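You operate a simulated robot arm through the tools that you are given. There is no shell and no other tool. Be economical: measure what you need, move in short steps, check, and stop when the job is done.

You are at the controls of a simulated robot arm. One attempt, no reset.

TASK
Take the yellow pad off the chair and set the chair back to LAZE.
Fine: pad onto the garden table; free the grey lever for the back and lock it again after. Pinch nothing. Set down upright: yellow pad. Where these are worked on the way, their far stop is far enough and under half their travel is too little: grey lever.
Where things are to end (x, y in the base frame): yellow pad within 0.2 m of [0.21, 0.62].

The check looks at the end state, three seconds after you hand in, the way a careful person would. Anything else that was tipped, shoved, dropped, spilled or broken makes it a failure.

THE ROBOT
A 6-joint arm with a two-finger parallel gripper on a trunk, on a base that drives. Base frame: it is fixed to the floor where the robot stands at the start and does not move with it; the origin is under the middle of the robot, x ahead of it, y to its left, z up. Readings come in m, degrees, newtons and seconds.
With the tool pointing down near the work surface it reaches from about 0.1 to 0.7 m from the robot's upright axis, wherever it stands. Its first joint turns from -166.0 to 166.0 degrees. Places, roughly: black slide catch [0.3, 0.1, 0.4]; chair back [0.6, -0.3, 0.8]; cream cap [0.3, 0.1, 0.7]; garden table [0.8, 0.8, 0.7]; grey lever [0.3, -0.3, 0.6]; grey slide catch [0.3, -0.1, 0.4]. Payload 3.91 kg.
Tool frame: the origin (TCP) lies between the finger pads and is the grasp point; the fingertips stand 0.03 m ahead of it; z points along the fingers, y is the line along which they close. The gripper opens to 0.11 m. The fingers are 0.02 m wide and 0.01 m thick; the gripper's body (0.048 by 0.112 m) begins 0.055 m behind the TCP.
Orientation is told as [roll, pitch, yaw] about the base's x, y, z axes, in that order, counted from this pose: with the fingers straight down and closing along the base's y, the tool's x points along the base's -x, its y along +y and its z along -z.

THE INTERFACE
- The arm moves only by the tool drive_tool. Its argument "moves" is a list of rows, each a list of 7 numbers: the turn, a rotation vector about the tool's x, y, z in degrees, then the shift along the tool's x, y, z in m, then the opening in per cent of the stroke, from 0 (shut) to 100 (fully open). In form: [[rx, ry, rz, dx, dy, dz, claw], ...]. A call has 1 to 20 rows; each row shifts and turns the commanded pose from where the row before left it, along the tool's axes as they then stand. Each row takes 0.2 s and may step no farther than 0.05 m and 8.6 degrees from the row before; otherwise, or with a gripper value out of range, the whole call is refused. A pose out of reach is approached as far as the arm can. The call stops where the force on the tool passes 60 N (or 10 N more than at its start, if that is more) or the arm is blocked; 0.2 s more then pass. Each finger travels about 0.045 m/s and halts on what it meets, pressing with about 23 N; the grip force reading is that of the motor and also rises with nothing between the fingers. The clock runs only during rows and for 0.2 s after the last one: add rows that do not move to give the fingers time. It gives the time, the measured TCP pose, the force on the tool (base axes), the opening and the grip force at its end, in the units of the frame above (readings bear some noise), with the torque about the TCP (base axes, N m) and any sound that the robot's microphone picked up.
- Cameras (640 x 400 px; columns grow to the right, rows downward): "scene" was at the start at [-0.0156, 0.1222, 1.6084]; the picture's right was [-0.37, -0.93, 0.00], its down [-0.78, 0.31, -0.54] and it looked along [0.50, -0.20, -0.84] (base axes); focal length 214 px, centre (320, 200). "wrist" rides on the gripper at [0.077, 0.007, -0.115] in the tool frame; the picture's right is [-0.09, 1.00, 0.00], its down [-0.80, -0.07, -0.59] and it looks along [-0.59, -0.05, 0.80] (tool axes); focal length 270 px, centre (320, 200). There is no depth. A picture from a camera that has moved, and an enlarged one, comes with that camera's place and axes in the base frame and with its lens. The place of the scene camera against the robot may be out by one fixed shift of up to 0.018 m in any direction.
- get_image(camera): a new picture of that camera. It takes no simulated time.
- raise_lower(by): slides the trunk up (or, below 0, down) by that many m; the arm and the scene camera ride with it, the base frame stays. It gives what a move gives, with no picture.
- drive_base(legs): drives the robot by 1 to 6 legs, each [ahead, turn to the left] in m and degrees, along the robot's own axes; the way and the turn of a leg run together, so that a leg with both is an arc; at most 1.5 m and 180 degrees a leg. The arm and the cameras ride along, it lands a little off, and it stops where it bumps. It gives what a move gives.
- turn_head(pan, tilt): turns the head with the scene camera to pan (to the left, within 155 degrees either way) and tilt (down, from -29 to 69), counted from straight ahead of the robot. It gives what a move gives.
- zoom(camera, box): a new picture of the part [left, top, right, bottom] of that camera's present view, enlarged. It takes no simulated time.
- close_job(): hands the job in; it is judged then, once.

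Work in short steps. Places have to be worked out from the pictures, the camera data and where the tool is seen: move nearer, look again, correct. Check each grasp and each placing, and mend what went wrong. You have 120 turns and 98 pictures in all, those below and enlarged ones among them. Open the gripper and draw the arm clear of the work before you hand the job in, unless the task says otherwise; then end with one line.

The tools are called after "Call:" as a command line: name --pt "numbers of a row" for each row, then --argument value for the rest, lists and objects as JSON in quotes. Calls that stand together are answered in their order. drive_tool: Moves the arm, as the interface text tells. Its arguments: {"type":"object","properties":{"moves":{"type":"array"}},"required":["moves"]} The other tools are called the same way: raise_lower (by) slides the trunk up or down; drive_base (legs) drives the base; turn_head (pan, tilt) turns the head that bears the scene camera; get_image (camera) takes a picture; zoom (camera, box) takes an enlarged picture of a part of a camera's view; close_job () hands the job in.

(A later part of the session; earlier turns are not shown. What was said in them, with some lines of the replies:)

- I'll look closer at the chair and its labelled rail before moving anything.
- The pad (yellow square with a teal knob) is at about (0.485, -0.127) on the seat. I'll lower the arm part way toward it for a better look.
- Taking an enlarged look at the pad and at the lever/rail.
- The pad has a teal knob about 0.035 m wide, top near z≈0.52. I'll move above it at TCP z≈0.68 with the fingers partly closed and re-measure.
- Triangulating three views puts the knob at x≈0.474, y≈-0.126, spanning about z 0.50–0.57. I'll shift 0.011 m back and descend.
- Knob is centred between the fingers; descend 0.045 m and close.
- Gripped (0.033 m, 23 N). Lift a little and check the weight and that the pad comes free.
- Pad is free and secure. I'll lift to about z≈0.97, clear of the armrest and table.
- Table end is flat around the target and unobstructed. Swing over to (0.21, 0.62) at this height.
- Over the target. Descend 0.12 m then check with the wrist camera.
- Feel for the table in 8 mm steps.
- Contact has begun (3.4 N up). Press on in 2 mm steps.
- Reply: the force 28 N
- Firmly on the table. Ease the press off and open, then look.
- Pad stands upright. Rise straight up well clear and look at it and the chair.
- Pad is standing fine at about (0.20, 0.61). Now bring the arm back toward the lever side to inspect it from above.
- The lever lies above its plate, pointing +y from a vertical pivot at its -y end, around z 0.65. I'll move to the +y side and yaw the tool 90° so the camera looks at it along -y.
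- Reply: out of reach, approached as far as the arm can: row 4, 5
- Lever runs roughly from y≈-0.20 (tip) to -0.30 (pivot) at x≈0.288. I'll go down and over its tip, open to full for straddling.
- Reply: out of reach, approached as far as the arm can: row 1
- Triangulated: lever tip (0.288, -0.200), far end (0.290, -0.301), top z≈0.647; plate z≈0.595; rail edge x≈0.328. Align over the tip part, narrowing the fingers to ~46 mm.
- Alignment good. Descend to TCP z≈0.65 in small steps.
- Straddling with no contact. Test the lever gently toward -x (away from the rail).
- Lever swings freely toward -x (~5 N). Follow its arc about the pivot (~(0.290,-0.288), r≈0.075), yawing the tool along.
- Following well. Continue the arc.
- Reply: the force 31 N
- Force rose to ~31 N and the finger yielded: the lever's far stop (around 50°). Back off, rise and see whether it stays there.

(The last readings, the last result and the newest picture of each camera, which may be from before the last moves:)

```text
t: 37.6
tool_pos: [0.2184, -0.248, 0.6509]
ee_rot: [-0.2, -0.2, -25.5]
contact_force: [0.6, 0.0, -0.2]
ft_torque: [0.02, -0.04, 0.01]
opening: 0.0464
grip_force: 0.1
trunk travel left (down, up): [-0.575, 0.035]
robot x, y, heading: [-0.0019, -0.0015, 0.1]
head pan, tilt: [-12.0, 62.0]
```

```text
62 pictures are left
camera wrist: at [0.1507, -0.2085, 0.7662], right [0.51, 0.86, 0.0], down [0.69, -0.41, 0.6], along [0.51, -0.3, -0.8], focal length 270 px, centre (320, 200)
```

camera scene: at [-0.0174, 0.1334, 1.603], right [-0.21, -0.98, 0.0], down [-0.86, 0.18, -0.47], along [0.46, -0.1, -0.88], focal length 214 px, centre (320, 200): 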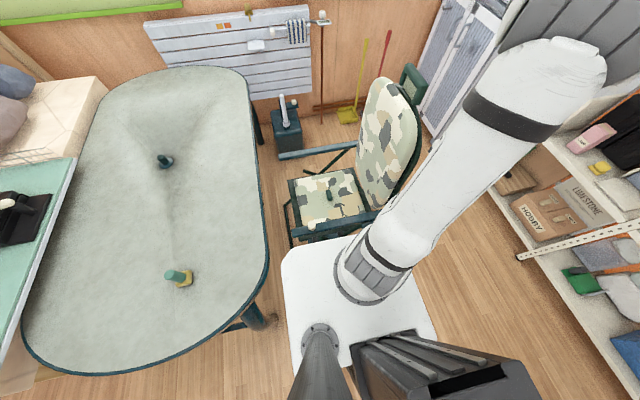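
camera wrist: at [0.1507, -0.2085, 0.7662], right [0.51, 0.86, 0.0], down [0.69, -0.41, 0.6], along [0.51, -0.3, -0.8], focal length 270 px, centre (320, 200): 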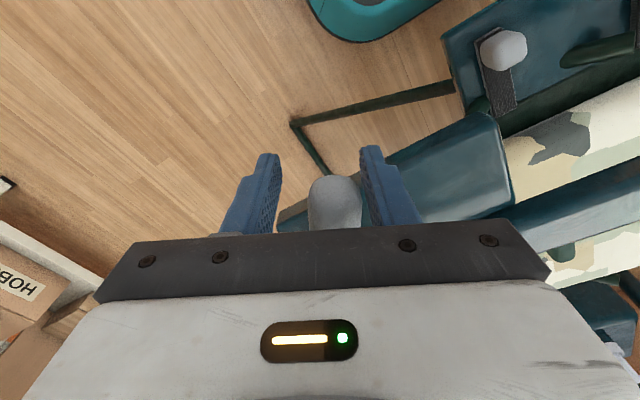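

The lever stays at its far stop. Rise, and turn the tool back to yaw −90°.

Call:
drive_tool --pt "0 0 0 0 0 -0.03 42" --pt "0 0 0 0 0 -0.04 42" --pt "0 0 0 0 0 -0.04 42" --pt "0 0 8 0 0 0 0" --pt "0 0 8 0 0 0 0" --pt "0 0 8 0 0 0 0" --pt "0 0 8 0 0 0 0" --pt "0 0 8 0 0 0 0" --pt "0 0 8 0 0 0 0" --pt "0 0 8 0 0 0 0" --pt "0 0 8 0 0 0 0"

Call:
get_image --camera "wrist"

Call:
get_image --camera "scene"

```text
t: 40.0
tool_pos: [0.2188, -0.2466, 0.7608]
ee_rot: [0.0, 0.0, -89.8]
contact_force: [-0.3, -0.3, 0.3]
ft_torque: [0.03, -0.02, 0.0]
opening: 0.0
grip_force: 22.6
trunk travel left (down, up): [-0.575, 0.035]
robot x, y, heading: [0.0029, -0.0007, -0.2]
head pan, tilt: [-12.0, 62.0]
```

```text
61 pictures are left
camera wrist: at [0.2242, -0.1693, 0.8761], right [1.0, -0.08, 0.0], down [-0.07, -0.8, 0.59], along [-0.05, -0.59, -0.8], focal length 270 px, centre (320, 200)
```

wrist: 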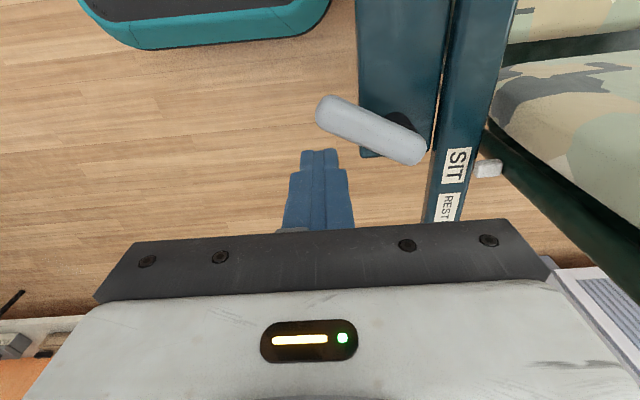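

```text
60 pictures are left
camera scene: at [-0.0172, 0.1343, 1.6029], right [-0.21, -0.98, 0.0], down [-0.86, 0.18, -0.47], along [0.46, -0.1, -0.88], focal length 214 px, centre (320, 200)
```

scene: 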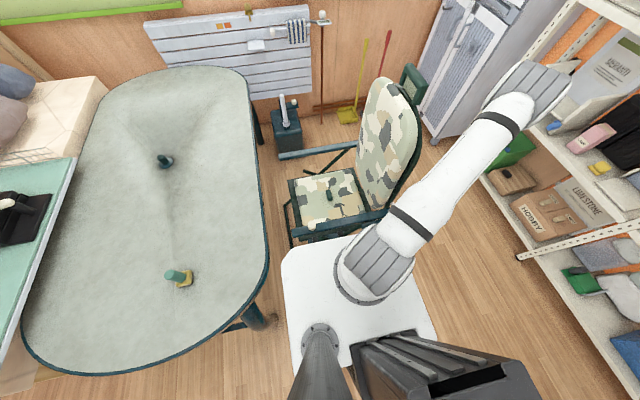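

Lever clearly open (~55° to stop). Move over the seat in front of the chair back.

Call:
drive_tool --pt "0 0 0 0.021 0.033 -0.027 0" --pt "0 0 0 0.021 0.033 -0.027 0" --pt "0 0 0 0.021 0.033 -0.027 0" --pt "0 0 0 0.021 0.033 -0.027 0" --pt "0 0 0 0.021 0.033 -0.027 0" --pt "0 0 0 0.021 0.033 -0.027 0" --pt "0 0 0 0.021 0.033 -0.027 0"

Call:
get_image --camera "wrist"

Call:
get_image --camera "scene"

```text
t: 41.6
tool_pos: [0.4484, -0.0965, 0.9509]
ee_rot: [-0.1, -0.1, -89.6]
contact_force: [0.9, -0.3, -0.5]
ft_torque: [0.01, 0.02, -0.02]
opening: 0.0
grip_force: 22.6
trunk travel left (down, up): [-0.575, 0.035]
robot x, y, heading: [-0.0012, -0.0032, -0.4]
head pan, tilt: [-12.0, 62.0]
```

```text
59 pictures are left
camera wrist: at [0.4536, -0.0198, 1.0654], right [1.0, -0.08, 0.0], down [-0.06, -0.8, 0.59], along [-0.05, -0.59, -0.8], focal length 270 px, centre (320, 200)
```

wrist: 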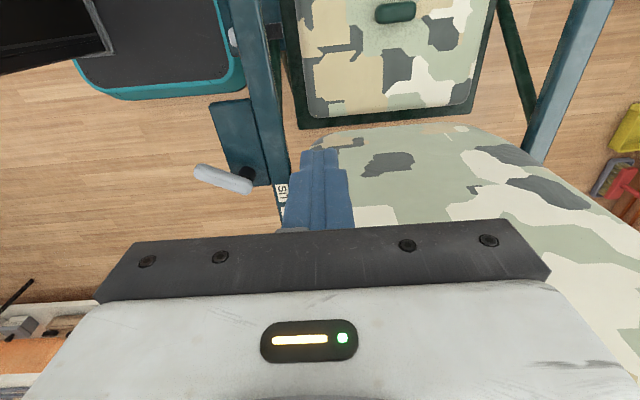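

```text
58 pictures are left
camera scene: at [-0.0171, 0.1349, 1.6028], right [-0.21, -0.98, 0.0], down [-0.86, 0.18, -0.47], along [0.46, -0.1, -0.88], focal length 214 px, centre (320, 200)
```

scene: 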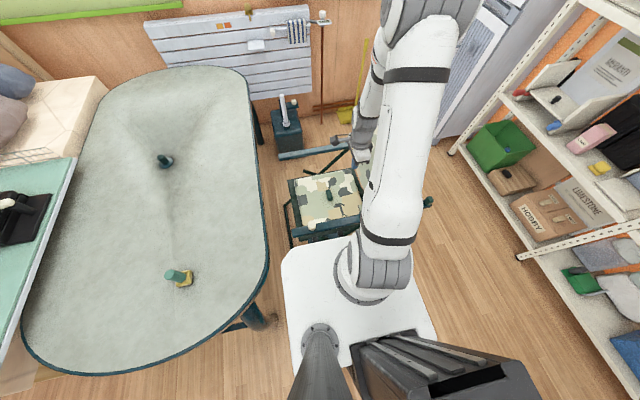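

Descend in front of the back (z≈0.82, x≈0.51) and tilt the fingers about 32° toward −y.

Call:
drive_tool --pt "0 0 0 0 0.02 0.04 0" --pt "0 0 0 0 0.02 0.04 0" --pt "0 0 0 0 0.02 0.04 0" --pt "0 -8 0 0 0 0 0" --pt "0 -8 0 0 0 0 0" --pt "0 -8 0 0 0 0 0" --pt "0 -8 0 0 0 0 0"

Call:
get_image --camera "wrist"

```text
t: 43.2
tool_pos: [0.508, -0.0977, 0.8299]
ee_rot: [0.0, -32.1, -89.4]
contact_force: [0.4, -1.0, 0.6]
ft_torque: [-0.03, -0.02, 0.0]
opening: 0.0003
grip_force: 23.3
trunk travel left (down, up): [-0.575, 0.035]
robot x, y, heading: [0.001, -0.0016, 0.1]
head pan, tilt: [-12.0, 62.0]
```

```text
57 pictures are left
camera wrist: at [0.5136, 0.0289, 0.8866], right [1.0, -0.07, 0.05], down [-0.07, -0.36, 0.93], along [-0.04, -0.93, -0.37], focal length 270 px, centre (320, 200)
```

wrist: 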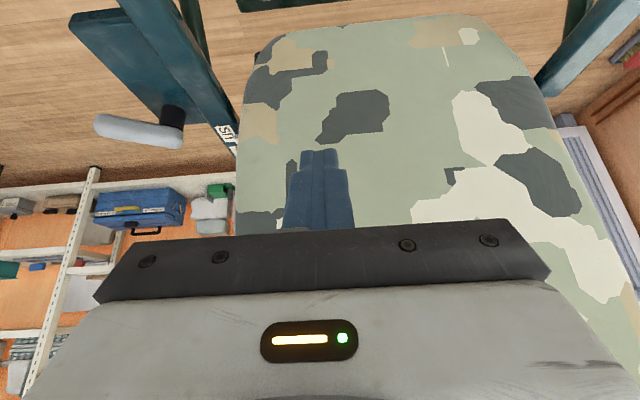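

Advance toward the back face (level, −y).

Call:
drive_tool --pt "0 0 0 -0.034 0 0.0212 0" --pt "0 0 0 -0.034 0 0.0212 0" --pt "0 0 0 -0.017 0 0.0106 0"

Call:
get_image --camera "wrist"

```text
t: 44.0
tool_pos: [0.5079, -0.1964, 0.8296]
ee_rot: [-0.1, -32.0, -89.5]
contact_force: [-0.1, 0.6, -0.1]
ft_torque: [-0.01, 0.01, -0.01]
opening: 0.0003
grip_force: 23.1
trunk travel left (down, up): [-0.575, 0.035]
robot x, y, heading: [-0.0021, -0.0072, -0.1]
head pan, tilt: [-12.0, 62.0]
```

```text
56 pictures are left
camera wrist: at [0.5142, -0.0704, 0.8862], right [1.0, -0.07, 0.05], down [-0.07, -0.36, 0.93], along [-0.04, -0.93, -0.37], focal length 270 px, centre (320, 200)
```

wrist: 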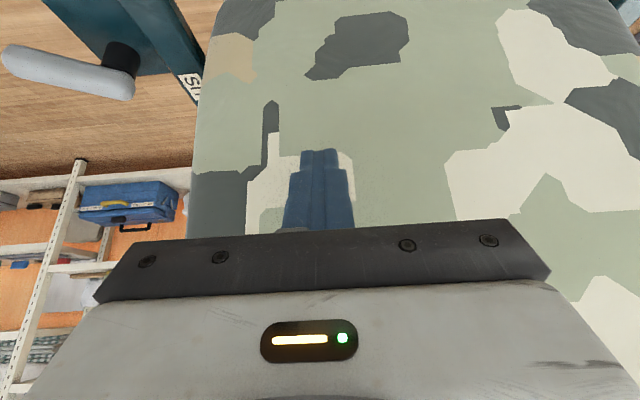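

Back face is ~0.05–0.07 m ahead. Approach in small steps until contact.

Call:
drive_tool --pt "0 0 0 -0.0085 0 0.0053 0" --pt "0 0 0 -0.0085 0 0.0053 0" --pt "0 0 0 -0.0085 0 0.0053 0" --pt "0 0 0 -0.0085 0 0.0053 0" --pt "0 0 0 -0.0085 0 0.0053 0"

Call:
get_image --camera "wrist"

```text
t: 45.2
tool_pos: [0.5104, -0.2488, 0.8294]
ee_rot: [0.0, -32.1, -89.6]
contact_force: [-1.5, 7.0, 4.1]
ft_torque: [0.08, 0.03, -0.04]
opening: 0.0
grip_force: 22.9
trunk travel left (down, up): [-0.575, 0.035]
robot x, y, heading: [0.0022, 0.0002, -0.2]
head pan, tilt: [-12.0, 62.0]
```

```text
55 pictures are left
camera wrist: at [0.515, -0.1217, 0.8873], right [1.0, -0.07, 0.05], down [-0.07, -0.36, 0.93], along [-0.04, -0.93, -0.37], focal length 270 px, centre (320, 200)
```

wrist: 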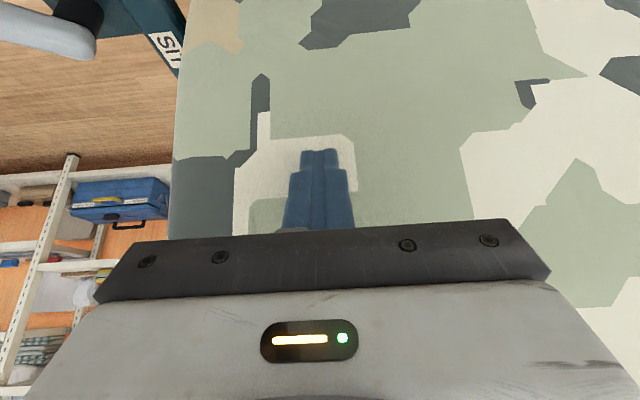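

Contact (8 N). Push 0.03 m and see if the back yields.

Call:
drive_tool --pt "0 0 0 -0.0085 0 0.0053 0" --pt "0 0 0 -0.0085 0 0.0053 0" --pt "0 0 0 -0.0085 0 0.0053 0" --pt "0 0 0 0 0 0 0"

Call:
get_image --camera "wrist"

Call:
get_image --camera "scene"

```text
t: 46.2
tool_pos: [0.5088, -0.2772, 0.8296]
ee_rot: [0.0, -32.0, -89.5]
contact_force: [-0.7, 1.9, 1.0]
ft_torque: [0.02, 0.01, 0.01]
opening: 0.0
grip_force: 22.8
trunk travel left (down, up): [-0.575, 0.035]
robot x, y, heading: [0.002, -0.003, -0.4]
head pan, tilt: [-12.0, 62.0]
```

```text
54 pictures are left
camera wrist: at [0.515, -0.1515, 0.8864], right [1.0, -0.07, 0.05], down [-0.07, -0.36, 0.93], along [-0.04, -0.93, -0.37], focal length 270 px, centre (320, 200)
```

wrist: 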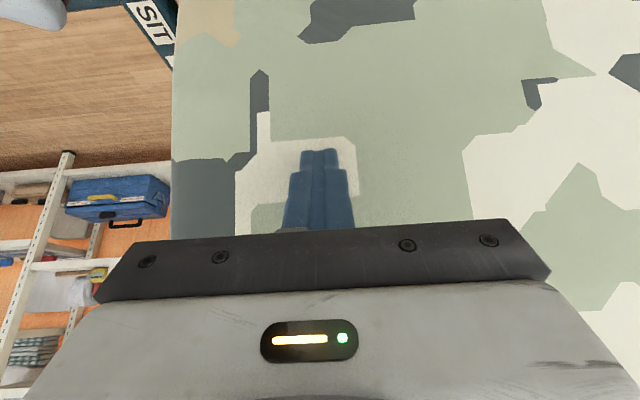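

```text
53 pictures are left
camera scene: at [-0.0173, 0.1346, 1.6028], right [-0.21, -0.98, 0.0], down [-0.86, 0.18, -0.47], along [0.46, -0.1, -0.88], focal length 214 px, centre (320, 200)
```

scene: 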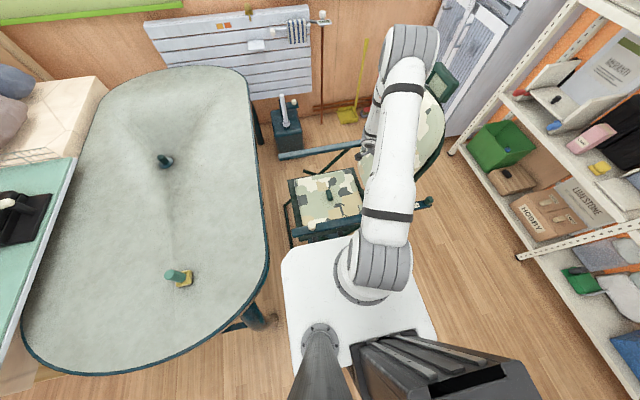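

The back yields easily (~2 N) and holds. Push on 0.08 m, slightly descending along its arc.

Call:
drive_tool --pt "0 0 0 -0.0074 0 0.007 0" --pt "0 0 0 -0.0074 0 0.007 0" --pt "0 0 0 -0.0074 0 0.007 0" --pt "0 0 0 -0.0074 0 0.007 0" --pt "0 0 0 -0.0074 0 0.007 0" --pt "0 0 0 -0.0074 0 0.007 0" --pt "0 0 0 -0.0074 0 0.007 0" --pt "0 0 0 0 0 0 0"

Call:
get_image --camera "wrist"

Call:
zoom --camera "scene" --box '[340, 80, 480, 240]'

```text
t: 48.0
tool_pos: [0.5098, -0.3468, 0.8151]
ee_rot: [0.0, -32.0, -89.6]
contact_force: [-0.1, 1.4, 1.4]
ft_torque: [0.02, -0.01, 0.0]
opening: 0.0
grip_force: 23.0
trunk travel left (down, up): [-0.575, 0.035]
robot x, y, heading: [0.0022, -0.0014, 0.0]
head pan, tilt: [-12.0, 62.0]
```

```text
52 pictures are left
camera wrist: at [0.5155, -0.2212, 0.8722], right [1.0, -0.07, 0.05], down [-0.07, -0.36, 0.93], along [-0.04, -0.93, -0.37], focal length 270 px, centre (320, 200)
```

wrist: 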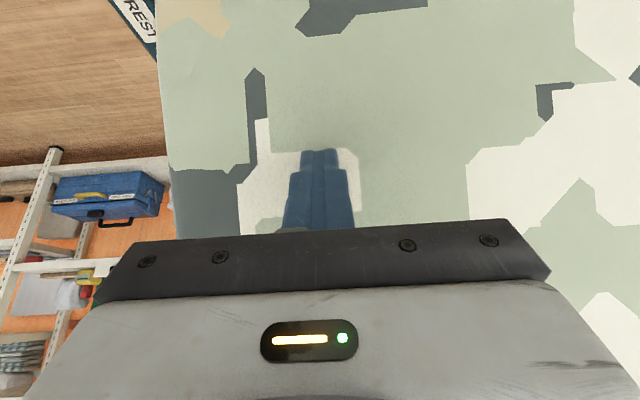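

```text
2.50 times, centred on (410, 160) of scene
camera zoom: at [-0.0172, 0.1346, 1.6029], right [-0.21, -0.98, 0.0], down [-0.86, 0.18, -0.47], along [0.46, -0.1, -0.88], focal length 536 px, centre (95, 300)
```

zoom: 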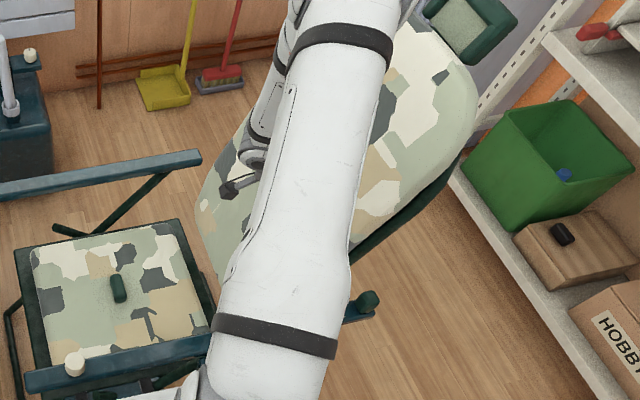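

About half way by geometry. Push 0.06 m more, then withdraw to read the pointer.

Call:
drive_tool --pt "0 0 0 -0.0069 0 0.0079 0" --pt "0 0 0 -0.0069 0 0.0079 0" --pt "0 0 0 -0.0069 0 0.0079 0" --pt "0 0 0 -0.0069 0 0.0079 0" --pt "0 0 0 -0.0069 0 0.0079 0" --pt "0 0 0 -0.0069 0 0.0079 0" --pt "0 0 0 0 0 0 0"

Call:
get_image --camera "wrist"

```text
t: 49.6
tool_pos: [0.5112, -0.4076, 0.797]
ee_rot: [0.0, -32.0, -89.4]
contact_force: [-0.7, 0.9, 0.8]
ft_torque: [0.03, -0.02, 0.01]
opening: 0.0
grip_force: 22.7
trunk travel left (down, up): [-0.575, 0.035]
robot x, y, heading: [0.0028, 0.0038, -0.1]
head pan, tilt: [-12.0, 62.0]
```

```text
50 pictures are left
camera wrist: at [0.516, -0.2817, 0.8539], right [1.0, -0.07, 0.05], down [-0.07, -0.36, 0.93], along [-0.04, -0.93, -0.37], focal length 270 px, centre (320, 200)
```

wrist: 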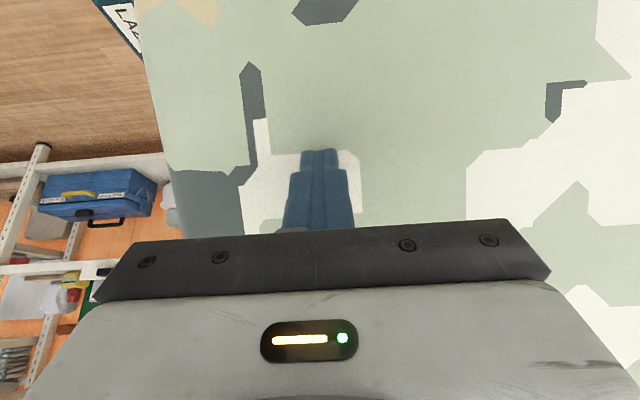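

Call:
drive_tool --pt "0 0 0 0.017 0 -0.0106 0" --pt "0 0 0 0.034 0 -0.0212 0" --pt "0 0 0 0.034 0 -0.0212 0" --pt "0 8 0 0.034 0 -0.0212 0" --pt "0 8 0 0 0 0 0" --pt "0 8 0 0 0 0 0" --pt "0 8 0 0 0 0 0" --pt "0 0 0 0.02 -0.02 -0.03 0" --pt "0 0 0 0.02 -0.02 -0.03 0" --pt "0 0 0 0.02 -0.02 -0.03 0" --pt "0 0 0 0.02 -0.02 -0.03 0" --pt "0 0 0 0.02 -0.02 -0.03 0"

Call:
get_image --camera "wrist"

Call:
get_image --camera "scene"

```text
t: 52.2
tool_pos: [0.4079, -0.1671, 0.9477]
ee_rot: [0.0, 0.0, -89.5]
contact_force: [-0.7, -0.3, -0.3]
ft_torque: [0.01, -0.01, 0.0]
opening: 0.0
grip_force: 23.7
trunk travel left (down, up): [-0.575, 0.035]
robot x, y, heading: [-0.0023, -0.0007, -0.1]
head pan, tilt: [-12.0, 62.0]
```

```text
49 pictures are left
camera wrist: at [0.4139, -0.0912, 1.0616], right [1.0, -0.08, 0.0], down [-0.06, -0.8, 0.59], along [-0.05, -0.59, -0.8], focal length 270 px, centre (320, 200)
```

wrist: 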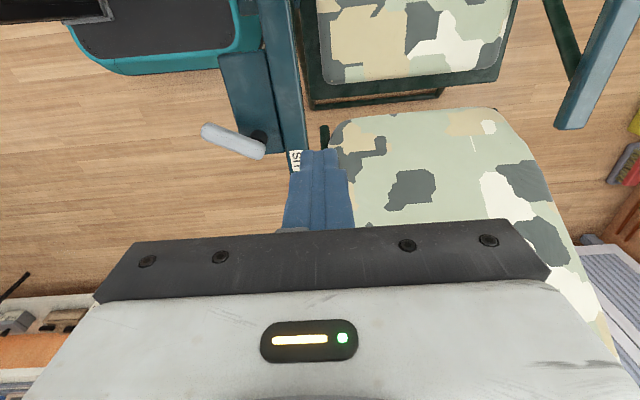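

```text
48 pictures are left
camera scene: at [-0.0183, 0.1348, 1.6028], right [-0.21, -0.98, 0.0], down [-0.86, 0.18, -0.47], along [0.46, -0.1, -0.88], focal length 214 px, centre (320, 200)
```

scene: 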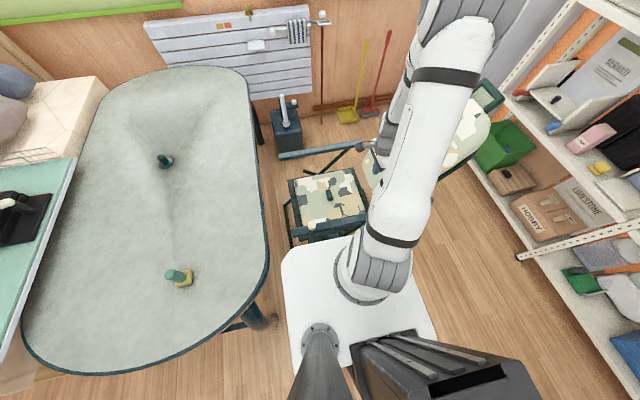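

Open the fingers and shift toward −x so the labels show between them.

Call:
drive_tool --pt "0 0 0 0 -0.02 0 100" --pt "0 0 0 0 -0.02 0 100" --pt "0 0 0 0 0 0 100" --pt "0 0 0 0 0 0 100" --pt "0 0 0 0 0 0 100"

Call:
zoom --camera "wrist" --box '[200, 60, 420, 240]'

```text
t: 53.4
tool_pos: [0.3688, -0.1686, 0.9472]
ee_rot: [0.0, 0.0, -89.5]
contact_force: [-0.5, -0.3, -0.2]
ft_torque: [0.03, 0.01, 0.02]
opening: 0.1046
grip_force: 0.0
trunk travel left (down, up): [-0.575, 0.035]
robot x, y, heading: [-0.0014, -0.0018, 0.3]
head pan, tilt: [-12.0, 62.0]
```

```text
2.22 times, centred on (310, 150) of wrist
camera zoom: at [0.3742, -0.0909, 1.0618], right [1.0, -0.08, 0.0], down [-0.06, -0.8, 0.59], along [-0.05, -0.59, -0.8], focal length 601 px, centre (342, 311)
```

zoom: 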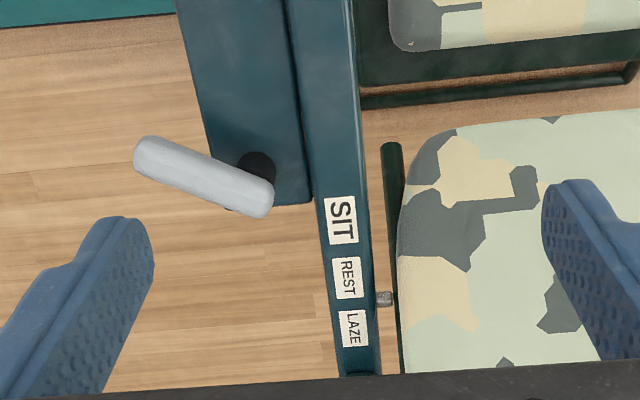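

Pointer stands about a third of the way from REST to LAZE; ~0.075 m more of fingertip travel is needed. Return to the back face with closed fingers and the same tilt.

Call:
drive_tool --pt "0 0 0 0 0.037 0 0" --pt "0 0 0 0 0.037 0 0" --pt "0 0 0 0 0.037 0 0" --pt "0 -8 0 0 0 0 0" --pt "0 -8 0 0 0 0 0" --pt "0 -8 0 0 0 0 0" --pt "0 -8 0 0 0 0 0" --pt "0 0 0 -0.0143 0 0.0337 0" --pt "0 0 0 -0.0143 0 0.0337 0" --pt "0 0 0 -0.0143 0 0.0337 0" --pt "0 0 0 -0.0143 0 0.0337 0" --pt "0 0 0 -0.0143 0 0.0337 0" --pt "0 0 0 -0.0143 0 0.0337 0" --pt "0 0 0 -0.0143 0 0.0337 0"

```text
t: 56.4
tool_pos: [0.4807, -0.3797, 0.8018]
ee_rot: [-0.1, -32.0, -89.6]
contact_force: [-0.7, -1.3, 0.4]
ft_torque: [-0.03, 0.02, 0.0]
opening: 0.0002
grip_force: 22.7
trunk travel left (down, up): [-0.575, 0.035]
robot x, y, heading: [-0.0015, -0.0032, 0.0]
head pan, tilt: [-12.0, 62.0]
```

Call:
drive_tool --pt "0 0 0 -0.0085 0 0.0053 0" --pt "0 0 0 -0.0085 0 0.0053 0" --pt "0 0 0 -0.0061 0 0.0091 0" --pt "0 0 0 -0.0061 0 0.0091 0" --pt "0 0 0 -0.0061 0 0.0091 0" --pt "0 0 0 -0.0061 0 0.0091 0" --pt "0 0 0 -0.0061 0 0.0091 0" --pt "0 0 0 -0.0061 0 0.0091 0" --pt "0 0 0 0 0 0 0"

Call:
get_image --camera "wrist"

Call:
get_image --camera "scene"

```text
t: 58.0
tool_pos: [0.4818, -0.4333, 0.7842]
ee_rot: [0.2, -31.9, -89.3]
contact_force: [-11.5, 34.8, 34.7]
ft_torque: [-0.17, 0.17, -0.28]
opening: 0.0
grip_force: 23.6
trunk travel left (down, up): [-0.575, 0.035]
robot x, y, heading: [-0.001, -0.0012, -0.0]
head pan, tilt: [-12.0, 62.0]
stopped in row 7: the force on the tool passed its limit (the readings are from after the stop); the commanded pose is now the measured one
```

```text
46 pictures are left
camera wrist: at [0.486, -0.3087, 0.8411], right [1.0, -0.06, 0.05], down [-0.07, -0.37, 0.93], along [-0.04, -0.93, -0.37], focal length 270 px, centre (320, 200)
```

wrist: 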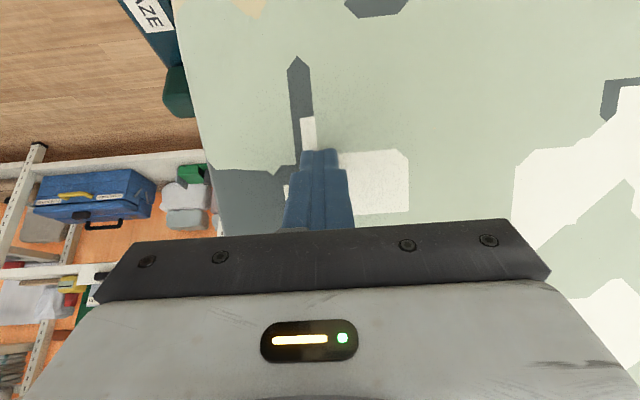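

```text
45 pictures are left
camera scene: at [-0.0227, 0.1405, 1.603], right [-0.21, -0.98, 0.0], down [-0.86, 0.18, -0.47], along [0.46, -0.1, -0.88], focal length 214 px, centre (320, 200)
```

scene: 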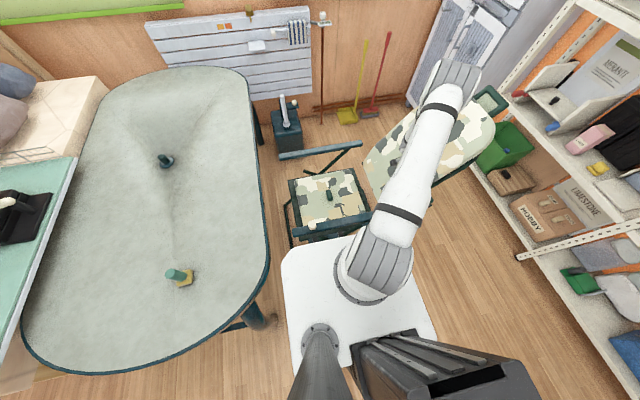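

Force limit tripped at y≈-0.433. Check whether the back top meets the shelf or a stop.

Call:
zoom --camera "scene" --box '[360, 60, 560, 220]'

Call:
drive_tool --pt "0 0 0 0.0085 0 -0.0053 0" --pt "0 0 0 0.0085 0 -0.0053 0" --pt "0 0 0 0.0085 0 -0.0053 0" --pt "0 0 0 0.0085 0 -0.0053 0"

Call:
get_image --camera "wrist"

```text
2.50 times, centred on (460, 140) of scene
camera zoom: at [-0.0227, 0.1405, 1.603], right [-0.21, -0.98, 0.0], down [-0.86, 0.18, -0.47], along [0.46, -0.1, -0.88], focal length 536 px, centre (-30, 350)
```

zoom: 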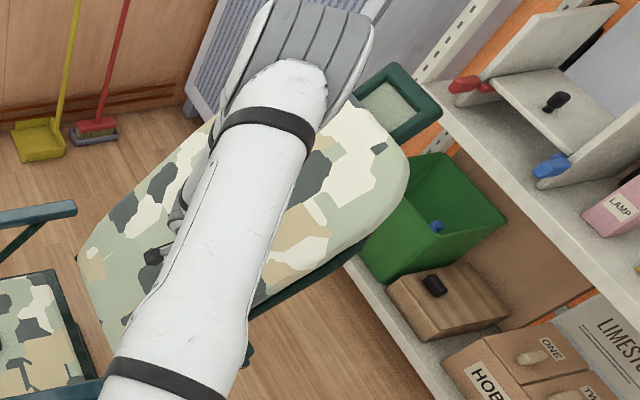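

```text
t: 59.0
tool_pos: [0.4819, -0.3992, 0.7806]
ee_rot: [0.0, -31.6, -89.3]
contact_force: [1.0, -0.4, 0.8]
ft_torque: [0.02, 0.04, 0.01]
opening: 0.0003
grip_force: 23.2
trunk travel left (down, up): [-0.575, 0.035]
robot x, y, heading: [-0.002, -0.0036, -0.2]
head pan, tilt: [-12.0, 62.0]
```

```text
43 pictures are left
camera wrist: at [0.4871, -0.2745, 0.8374], right [1.0, -0.06, 0.05], down [-0.07, -0.37, 0.93], along [-0.04, -0.93, -0.37], focal length 270 px, centre (320, 200)
```

wrist: 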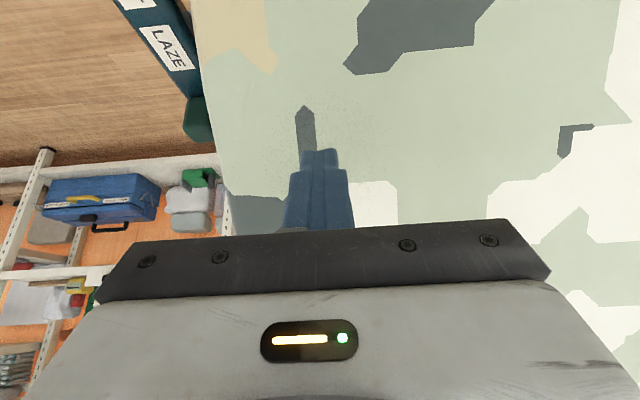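

Withdraw to read the pointer again.

Call:
drive_tool --pt "0 0 0 0.034 0 -0.0212 60" --pt "0 0 0 0.034 0 -0.0212 100" --pt "0 0 0 0.034 0 -0.0212 100" --pt "0 8 0 0.017 0 -0.0106 100" --pt "0 8 0 0 0 0 100" --pt "0 8 0 0 0 0 100" --pt "0 8 0 0 0 0 100" --pt "0 0 0 0.015 -0.022 -0.03 100" --pt "0 0 0 0.015 -0.022 -0.03 100" --pt "0 0 0 0.015 -0.022 -0.03 100" --pt "0 0 0 0.015 -0.022 -0.03 100" --pt "0 0 0 0.015 -0.022 -0.03 100"

Call:
get_image --camera "wrist"

Call:
zoom --camera "wrist" --box '[200, 60, 420, 240]'

```text
t: 61.5
tool_pos: [0.3673, -0.1745, 0.9259]
ee_rot: [-1.0, -4.0, -89.5]
contact_force: [-0.1, 0.1, 0.7]
ft_torque: [0.0, -0.01, -0.02]
opening: 0.1098
grip_force: 0.0
out of reach, approached as far as the arm can: row 7
trunk travel left (down, up): [-0.575, 0.035]
robot x, y, heading: [-0.0017, 0.0007, 0.0]
head pan, tilt: [-12.0, 62.0]
```

```text
42 pictures are left
camera wrist: at [0.3752, -0.091, 1.0354], right [1.0, -0.08, -0.01], down [-0.05, -0.76, 0.65], along [-0.06, -0.65, -0.76], focal length 270 px, centre (320, 200)
```

wrist: 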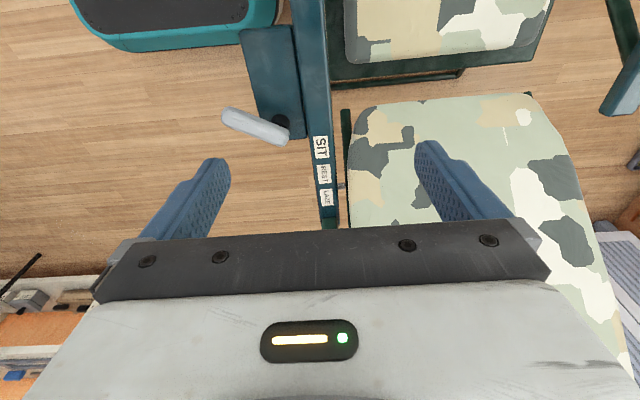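

```text
2.22 times, centred on (310, 150) of wrist
camera zoom: at [0.3752, -0.091, 1.0354], right [1.0, -0.08, -0.01], down [-0.05, -0.76, 0.65], along [-0.06, -0.65, -0.76], focal length 601 px, centre (342, 311)
```

zoom: 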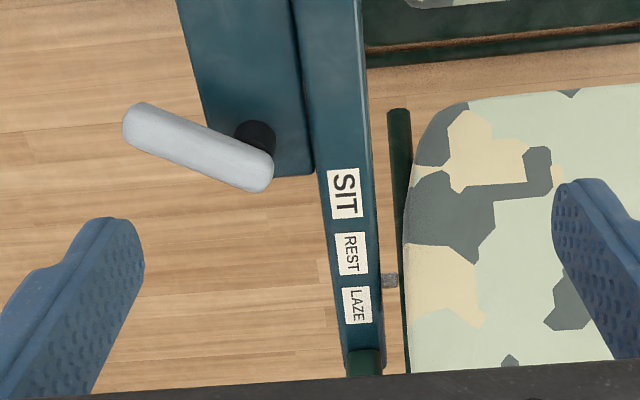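

Parallax makes this reading ambiguous (the pointer sinks as it reclines). I'll view it from a camera position level in y with the pointer: yaw back to 0 at about (0.27, −0.41).

Call:
drive_tool --pt "0 0 0 0 -0.03 -0.01 100" --pt "0 0 0 -0.03 -0.03 -0.01 100" --pt "0 0 0 -0.04 0 0 100" --pt "0 0 0 -0.04 0 0 100" --pt "0 0 0 -0.04 0 0 100" --pt "0 0 0 -0.04 0 0 100" --pt "0 0 0 -0.04 0 0 100" --pt "0 0 -8.2 0 0 0 100" --pt "0 0 -8.2 0 0 0 100" --pt "0 0 -8.2 0 0 0 100" --pt "0 0 -8.2 0 0 0 100" --pt "0 0 -8.2 0 0 0 100" --pt "0 0 -8.2 0 0 0 100" --pt "0 0 -8.2 0 0 0 100" --pt "0 0 -8.2 0 0 0 100" --pt "0 0 -8.2 0 0 0 100" --pt "0 0 -8.2 0 0 0 100" --pt "0 0 -8.2 0 0 0 100"

Call:
get_image --camera "wrist"

```text
t: 65.3
tool_pos: [0.311, -0.4055, 0.9624]
ee_rot: [-3.9, 0.9, 1.0]
contact_force: [0.4, 0.1, 1.1]
ft_torque: [0.03, -0.01, -0.03]
opening: 0.11
grip_force: 0.1
trunk travel left (down, up): [-0.575, 0.035]
robot x, y, heading: [0.0028, -0.0002, -0.2]
head pan, tilt: [-12.0, 62.0]
```

```text
40 pictures are left
camera wrist: at [0.2363, -0.3915, 1.0777], right [0.07, 1.0, -0.07], down [0.81, -0.02, 0.58], along [0.58, -0.1, -0.81], focal length 270 px, centre (320, 200)
```

wrist: 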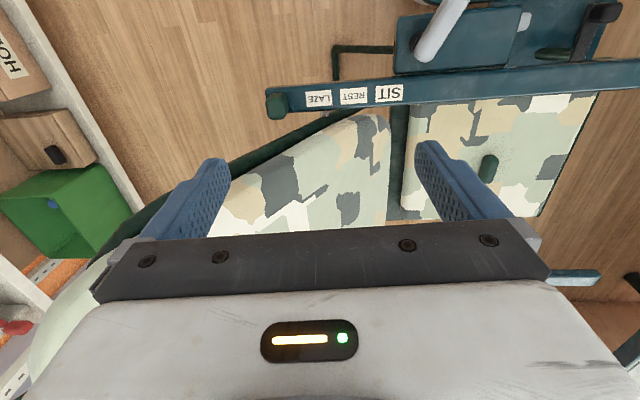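

Call:
zoom --camera "wrist" --box '[250, 70, 430, 170]'

```text
3.56 times, centred on (340, 120) of wrist
camera zoom: at [0.2363, -0.3915, 1.0777], right [0.07, 1.0, -0.07], down [0.81, -0.02, 0.58], along [0.58, -0.1, -0.81], focal length 961 px, centre (249, 484)
```

zoom: 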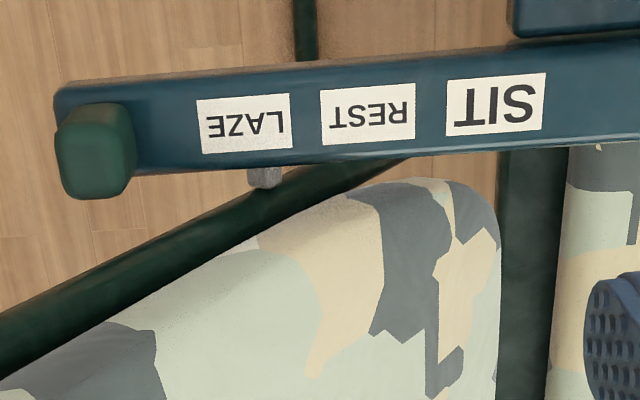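

By this parallax-free view, the pointer is at LAZE within a few mm (same small offset it had at SIT). Check the headrest versus the shelf from the scene camera.

Call:
turn_head --pan -30 --tilt 45

Call:
get_image --camera "scene"

```text
t: 66.2
tool_pos: [0.3107, -0.4045, 0.9627]
ee_rot: [-3.8, 0.9, 0.7]
contact_force: [-0.8, 1.5, 0.0]
ft_torque: [-0.01, 0.01, -0.01]
opening: 0.11
grip_force: 0.1
trunk travel left (down, up): [-0.575, 0.035]
robot x, y, heading: [-0.0025, -0.0015, 0.0]
head pan, tilt: [-30.0, 45.0]
```

```text
38 pictures are left
camera scene: at [-0.0098, 0.1071, 1.6246], right [-0.5, -0.87, 0.0], down [-0.61, 0.35, -0.71], along [0.61, -0.35, -0.71], focal length 214 px, centre (320, 200)
```

scene: 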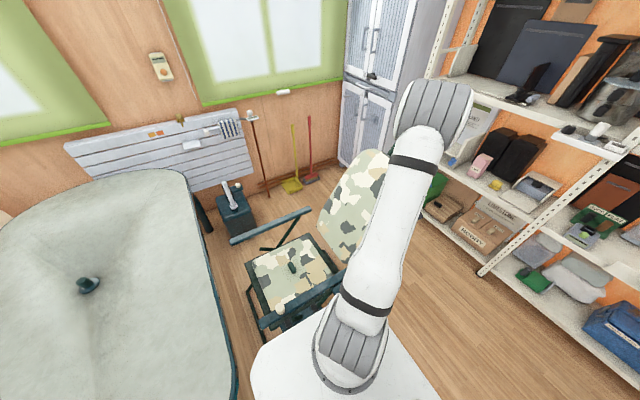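

The shelf is well beyond the back; the stop was the back's own LAZE end. Now return to the lever: level the tool, lower to z≈0.80 and go to the straddle pose used before.

Call:
drive_tool --pt "-3.8 -0.9 0 0 0 0.03 42" --pt "0 0 0 0.01 0 0.045 42" --pt "0 0 0 0.01 0 0.045 42" --pt "0 0 0 0.018 0.039 0 42" --pt "0 0 0 0.018 0.039 0 42" --pt "0 0 0 0.018 0.039 0 42" --pt "0 0 0 0.018 0.039 0 42" --pt "0 0 7.8 0 0 0 42" --pt "0 0 7.8 0 0 0 42" --pt "0 0 7.8 0 0 0 42" --pt "0 0 7.8 0 0 0 42"

Call:
get_image --camera "wrist"

```text
t: 68.6
tool_pos: [0.2156, -0.2521, 0.8425]
ee_rot: [-0.1, 0.0, -30.5]
contact_force: [-0.2, -0.5, -0.4]
ft_torque: [0.01, 0.01, -0.03]
opening: 0.0461
grip_force: 0.2
trunk travel left (down, up): [-0.575, 0.035]
robot x, y, heading: [-0.0008, -0.0022, 0.2]
head pan, tilt: [-30.0, 45.0]
```

```text
37 pictures are left
camera wrist: at [0.1542, -0.2071, 0.9571], right [0.58, 0.81, 0.0], down [0.65, -0.47, 0.6], along [0.48, -0.35, -0.8], focal length 270 px, centre (320, 200)
```

wrist: 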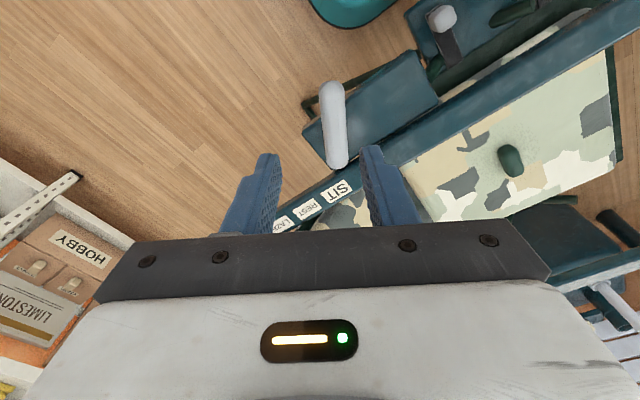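

Lever lies at about 61°, tip (0.225, −0.245). Shift 26 mm along it and descend to straddle.

Call:
drive_tool --pt "0 0 0 -0.024 0.0106 0.03 42" --pt "0 0 0 0 0 0.04 42" --pt "0 0 0 0 0 0.04 42" --pt "0 0 0 0 0 0.03 42"

Call:
get_image --camera "wrist"

```text
t: 69.6
tool_pos: [0.2446, -0.2561, 0.7014]
ee_rot: [-0.1, -0.1, -30.5]
contact_force: [-0.2, 0.2, -0.4]
ft_torque: [-0.01, 0.02, -0.01]
opening: 0.0461
grip_force: 0.0
trunk travel left (down, up): [-0.575, 0.035]
robot x, y, heading: [-0.0009, -0.0021, 0.1]
head pan, tilt: [-30.0, 45.0]
```

```text
36 pictures are left
camera wrist: at [0.1814, -0.2103, 0.8155], right [0.58, 0.81, 0.0], down [0.66, -0.47, 0.6], along [0.48, -0.35, -0.8], focal length 270 px, centre (320, 200)
```

wrist: 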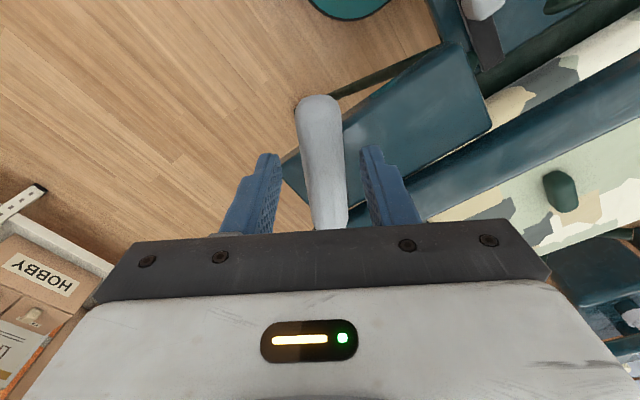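

Centred. Descend and start swinging it back (+tool y, rotating +8°/row).

Call:
drive_tool --pt "0 0 0 0 0 0.03 42" --pt "0 0 0 0 0 0.02 42" --pt "0 0 0 0 0.009 0 42" --pt "0 0 8 -0.0005 0.0078 0 42" --pt "0 0 8 -0.0005 0.0078 0 42" --pt "0 0 8 -0.0005 0.0078 0 42" --pt "0 0 8 -0.0005 0.0078 0 42"

Call:
get_image --camera "wrist"

```text
t: 71.2
tool_pos: [0.2697, -0.2263, 0.653]
ee_rot: [-0.2, 0.0, -62.4]
contact_force: [-3.3, -2.4, -1.2]
ft_torque: [0.08, -0.05, 0.05]
opening: 0.0478
grip_force: 1.9
trunk travel left (down, up): [-0.575, 0.035]
robot x, y, heading: [0.003, -0.0006, 0.1]
head pan, tilt: [-30.0, 45.0]
```

```text
35 pictures are left
camera wrist: at [0.2406, -0.1545, 0.7674], right [0.92, 0.38, 0.0], down [0.31, -0.74, 0.59], along [0.23, -0.55, -0.8], focal length 270 px, centre (320, 200)
```

wrist: 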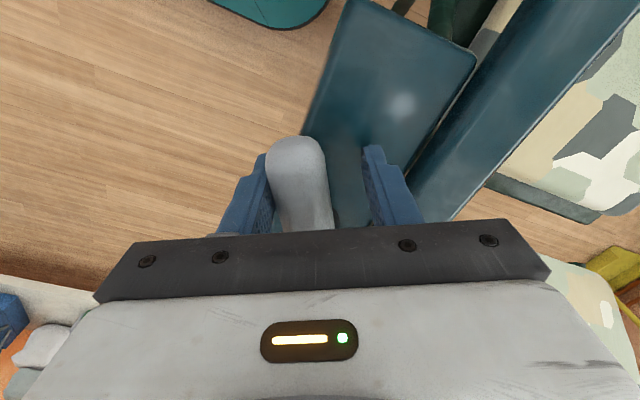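

Lever following (~25° left). Narrow the fork a bit for rail clearance and finish the swing to its closed position.

Call:
drive_tool --pt "0 0 7 -0.003 0.0065 0 34" --pt "0 0 7 -0.0024 0.0065 0 34" --pt "0 0 7 -0.0014 0.006 0 34" --pt "0 0 6.5 -0.0005 0.004 0 34" --pt "0 0 0 0 0 0 34"

Call:
get_image --camera "wrist"

```text
t: 72.4
tool_pos: [0.2955, -0.2254, 0.652]
ee_rot: [0.0, 0.0, -90.0]
contact_force: [-3.2, 0.8, -1.6]
ft_torque: [-0.04, -0.03, 0.05]
opening: 0.0392
grip_force: 1.4
trunk travel left (down, up): [-0.575, 0.035]
robot x, y, heading: [0.0012, -0.0002, -0.1]
head pan, tilt: [-30.0, 45.0]
```

```text
34 pictures are left
camera wrist: at [0.301, -0.1486, 0.7668], right [1.0, -0.09, 0.0], down [-0.07, -0.8, 0.6], along [-0.05, -0.59, -0.8], focal length 270 px, centre (320, 200)
```

wrist: 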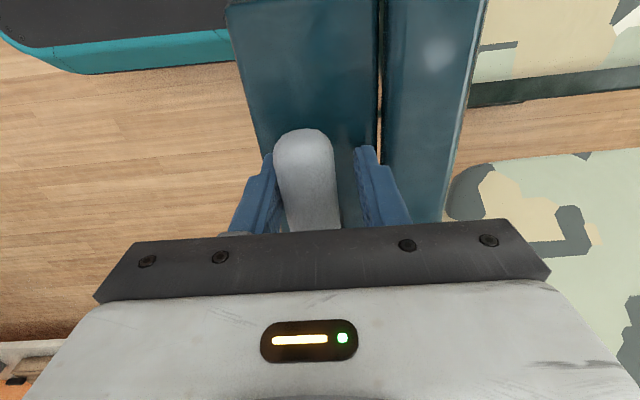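

Lever looks back at its original line; confirm it's against the stop with 2 mm nudges.

Call:
drive_tool --pt "0 0 0 0 0.002 0 30" --pt "0 0 0 0 0.002 0 30" --pt "0 0 0 0 0 0 30"

```text
t: 73.2
tool_pos: [0.297, -0.2257, 0.6509]
ee_rot: [-0.1, 0.0, -90.0]
contact_force: [-18.0, -6.0, -3.2]
ft_torque: [0.15, -0.07, 0.36]
opening: 0.0417
grip_force: 9.2
trunk travel left (down, up): [-0.575, 0.035]
robot x, y, heading: [-0.0012, 0.003, -0.1]
head pan, tilt: [-30.0, 45.0]
```

18 N rise — lever is at its locked stop. Back off, centre and rise.

Call:
drive_tool --pt "0 0 0 0 -0.006 0 40" --pt "0 0 0 0 -0.002 0 40" --pt "0 0 0 0 0 -0.03 40" --pt "0 0 0 0 0 -0.04 40" --pt "0 0 0 0 0 -0.04 40" --pt "0 0 0 0.02 0.01 -0.04 40" --pt "0 0 0 0.02 0.01 -0.04 40" --pt "0 0 0 0.02 0.01 -0.04 100" --pt "0 0 0 0.02 0.01 -0.03 100" --pt "0 0 0 0 0 0 100"

Call:
zoom --camera "wrist" --box '[200, 40, 420, 240]'

```text
t: 75.4
tool_pos: [0.33, -0.1464, 0.9117]
ee_rot: [0.0, -0.2, -89.8]
contact_force: [0.2, 0.3, -0.8]
ft_torque: [0.0, -0.02, 0.01]
opening: 0.1098
grip_force: 0.1
trunk travel left (down, up): [-0.575, 0.035]
robot x, y, heading: [0.001, 0.0007, -0.1]
head pan, tilt: [-30.0, 45.0]
```

```text
2.00 times, centred on (310, 140) of wrist
camera zoom: at [0.3363, -0.0683, 1.0268], right [1.0, -0.09, 0.0], down [-0.07, -0.8, 0.6], along [-0.05, -0.59, -0.8], focal length 541 px, centre (340, 320)
```

zoom: 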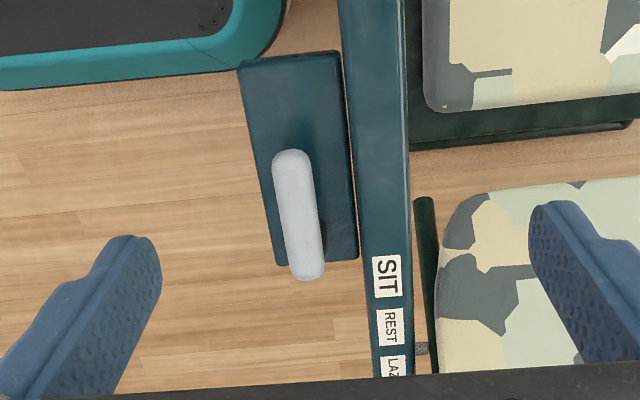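

Lever is back in line with its original closed place. Re-read the pointer with a y-level view to be sure of LAZE.

Call:
drive_tool --pt "0 0 0 -0.04 -0.01 -0.01 100" --pt "0 0 0 -0.04 -0.01 -0.01 100" --pt "0 0 0 -0.04 0 0 100" --pt "0 0 0 -0.04 0 0 100" --pt "0 0 0 -0.045 0 0 100" --pt "0 0 0 -0.045 0 0 100" --pt "0 0 0 -0.033 0 0 100" --pt "0 0 -8.2 0 0 0 100" --pt "0 0 -8.2 0 0 0 100" --pt "0 0 -8.2 0 0 0 100" --pt "0 0 -8.2 0 0 0 100" --pt "0 0 -8.2 0 0 0 100" --pt "0 0 -8.2 0 0 0 100" --pt "0 0 -8.2 0 0 0 100" --pt "0 0 -8.2 0 0 0 100" --pt "0 0 -8.2 0 0 0 100" --pt "0 0 -8.2 0 0 0 100" --pt "0 0 -8.2 0 0 0 100"

Call:
zoom --camera "wrist" --box '[250, 50, 430, 150]'

Call:
get_image --camera "wrist"

```text
t: 79.2
tool_pos: [0.311, -0.4282, 0.9318]
ee_rot: [-0.1, 0.0, 0.5]
contact_force: [-1.1, 0.4, 0.2]
ft_torque: [0.0, -0.03, -0.01]
opening: 0.1099
grip_force: 0.0
trunk travel left (down, up): [-0.575, 0.035]
robot x, y, heading: [0.0022, -0.0031, 0.0]
head pan, tilt: [-30.0, 45.0]
```

```text
3.56 times, centred on (340, 100) of wrist
camera zoom: at [0.2338, -0.4219, 1.0472], right [0.08, 1.0, 0.0], down [0.8, -0.06, 0.59], along [0.59, -0.05, -0.8], focal length 961 px, centre (249, 556)
```

zoom: 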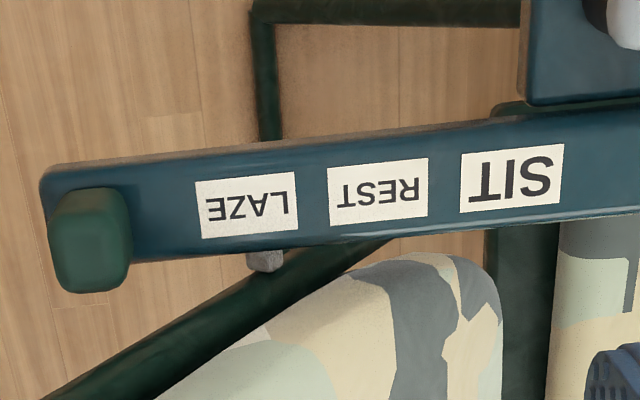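

```text
31 pictures are left
camera wrist: at [0.2338, -0.4219, 1.0472], right [0.08, 1.0, 0.0], down [0.8, -0.06, 0.59], along [0.59, -0.05, -0.8], focal length 270 px, centre (320, 200)
```

wrist: 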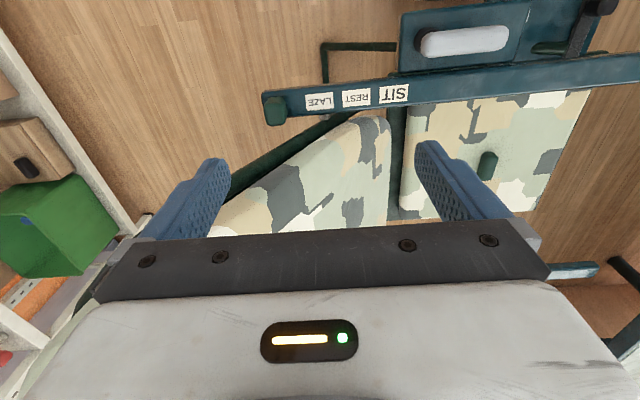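

Pointer sits under LAZE (within ~5 mm, essentially the same offset it had at SIT), lever closed. Draw the arm up and clear, then take a final look.

Call:
drive_tool --pt "0 0 0 0 0.015 -0.04 100" --pt "0 0 0 0 0.015 -0.04 100" --pt "0 0 0 0 0.015 -0.04 100" --pt "0 0 0 0 0.015 -0.04 100" --pt "0 0 0 0 0.015 -0.04 100" --pt "0 0 0 0 0.015 -0.04 100" --pt "0 0 0 0 0.015 -0.04 100" --pt "0 0 0 0 0.015 -0.04 100" --pt "0 0 0 0 0.015 -0.04 100" --pt "0 0 0 0 0.015 -0.04 100"

Call:
turn_head --pan -5 --tilt 58

Call:
get_image --camera "scene"

Call:
get_image --camera "wrist"

```text
t: 81.4
tool_pos: [0.3122, -0.2775, 1.3307]
ee_rot: [-0.1, -0.1, 0.4]
contact_force: [-0.2, 0.8, 0.3]
ft_torque: [0.0, -0.01, -0.01]
opening: 0.11
grip_force: 0.1
trunk travel left (down, up): [-0.575, 0.035]
robot x, y, heading: [0.0002, 0.0003, 0.0]
head pan, tilt: [-30.0, 45.0]
```

```text
t: 82.2
tool_pos: [0.3127, -0.2789, 1.3308]
ee_rot: [-0.1, 0.0, 0.3]
contact_force: [0.3, 0.4, -0.5]
ft_torque: [-0.05, 0.03, 0.0]
opening: 0.1101
grip_force: 0.0
trunk travel left (down, up): [-0.575, 0.035]
robot x, y, heading: [0.0021, -0.0056, -0.1]
head pan, tilt: [-5.0, 58.0]
```

```text
30 pictures are left
camera scene: at [-0.0116, 0.1416, 1.6076], right [-0.09, -1.0, 0.0], down [-0.84, 0.08, -0.53], along [0.53, -0.05, -0.85], focal length 214 px, centre (320, 200)
```

scene: 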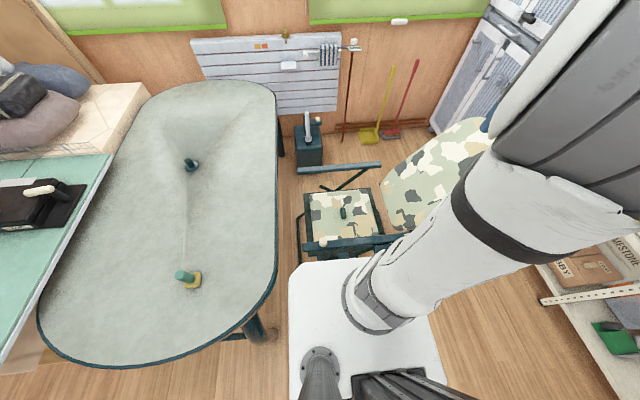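

```text
29 pictures are left
camera wrist: at [0.2351, -0.2723, 1.4452], right [0.08, 1.0, 0.0], down [0.8, -0.07, 0.59], along [0.59, -0.05, -0.8], focal length 270 px, centre (320, 200)
```

wrist: 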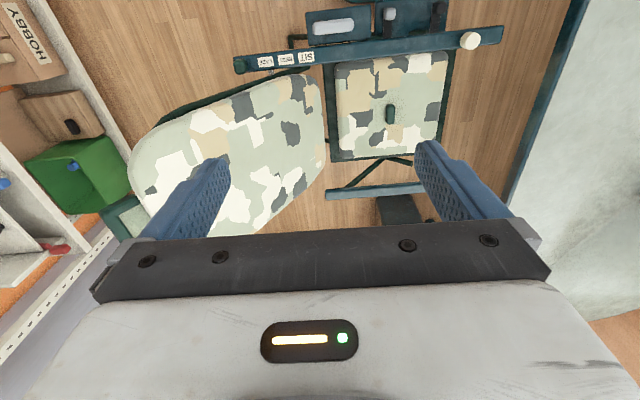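

Everything stands as it should: the pad is upright on the table, the back is at LAZE, the lever is locked, the gripper is open and the arm is clear. Handing in.

Call:
close_job

```text
The job is handed in.
```

The yellow pad stands upright on the garden table at about (0.20, 0.61), the chair back is at LAZE with its pointer within about 5 mm of the label, and the grey lever is locked again.
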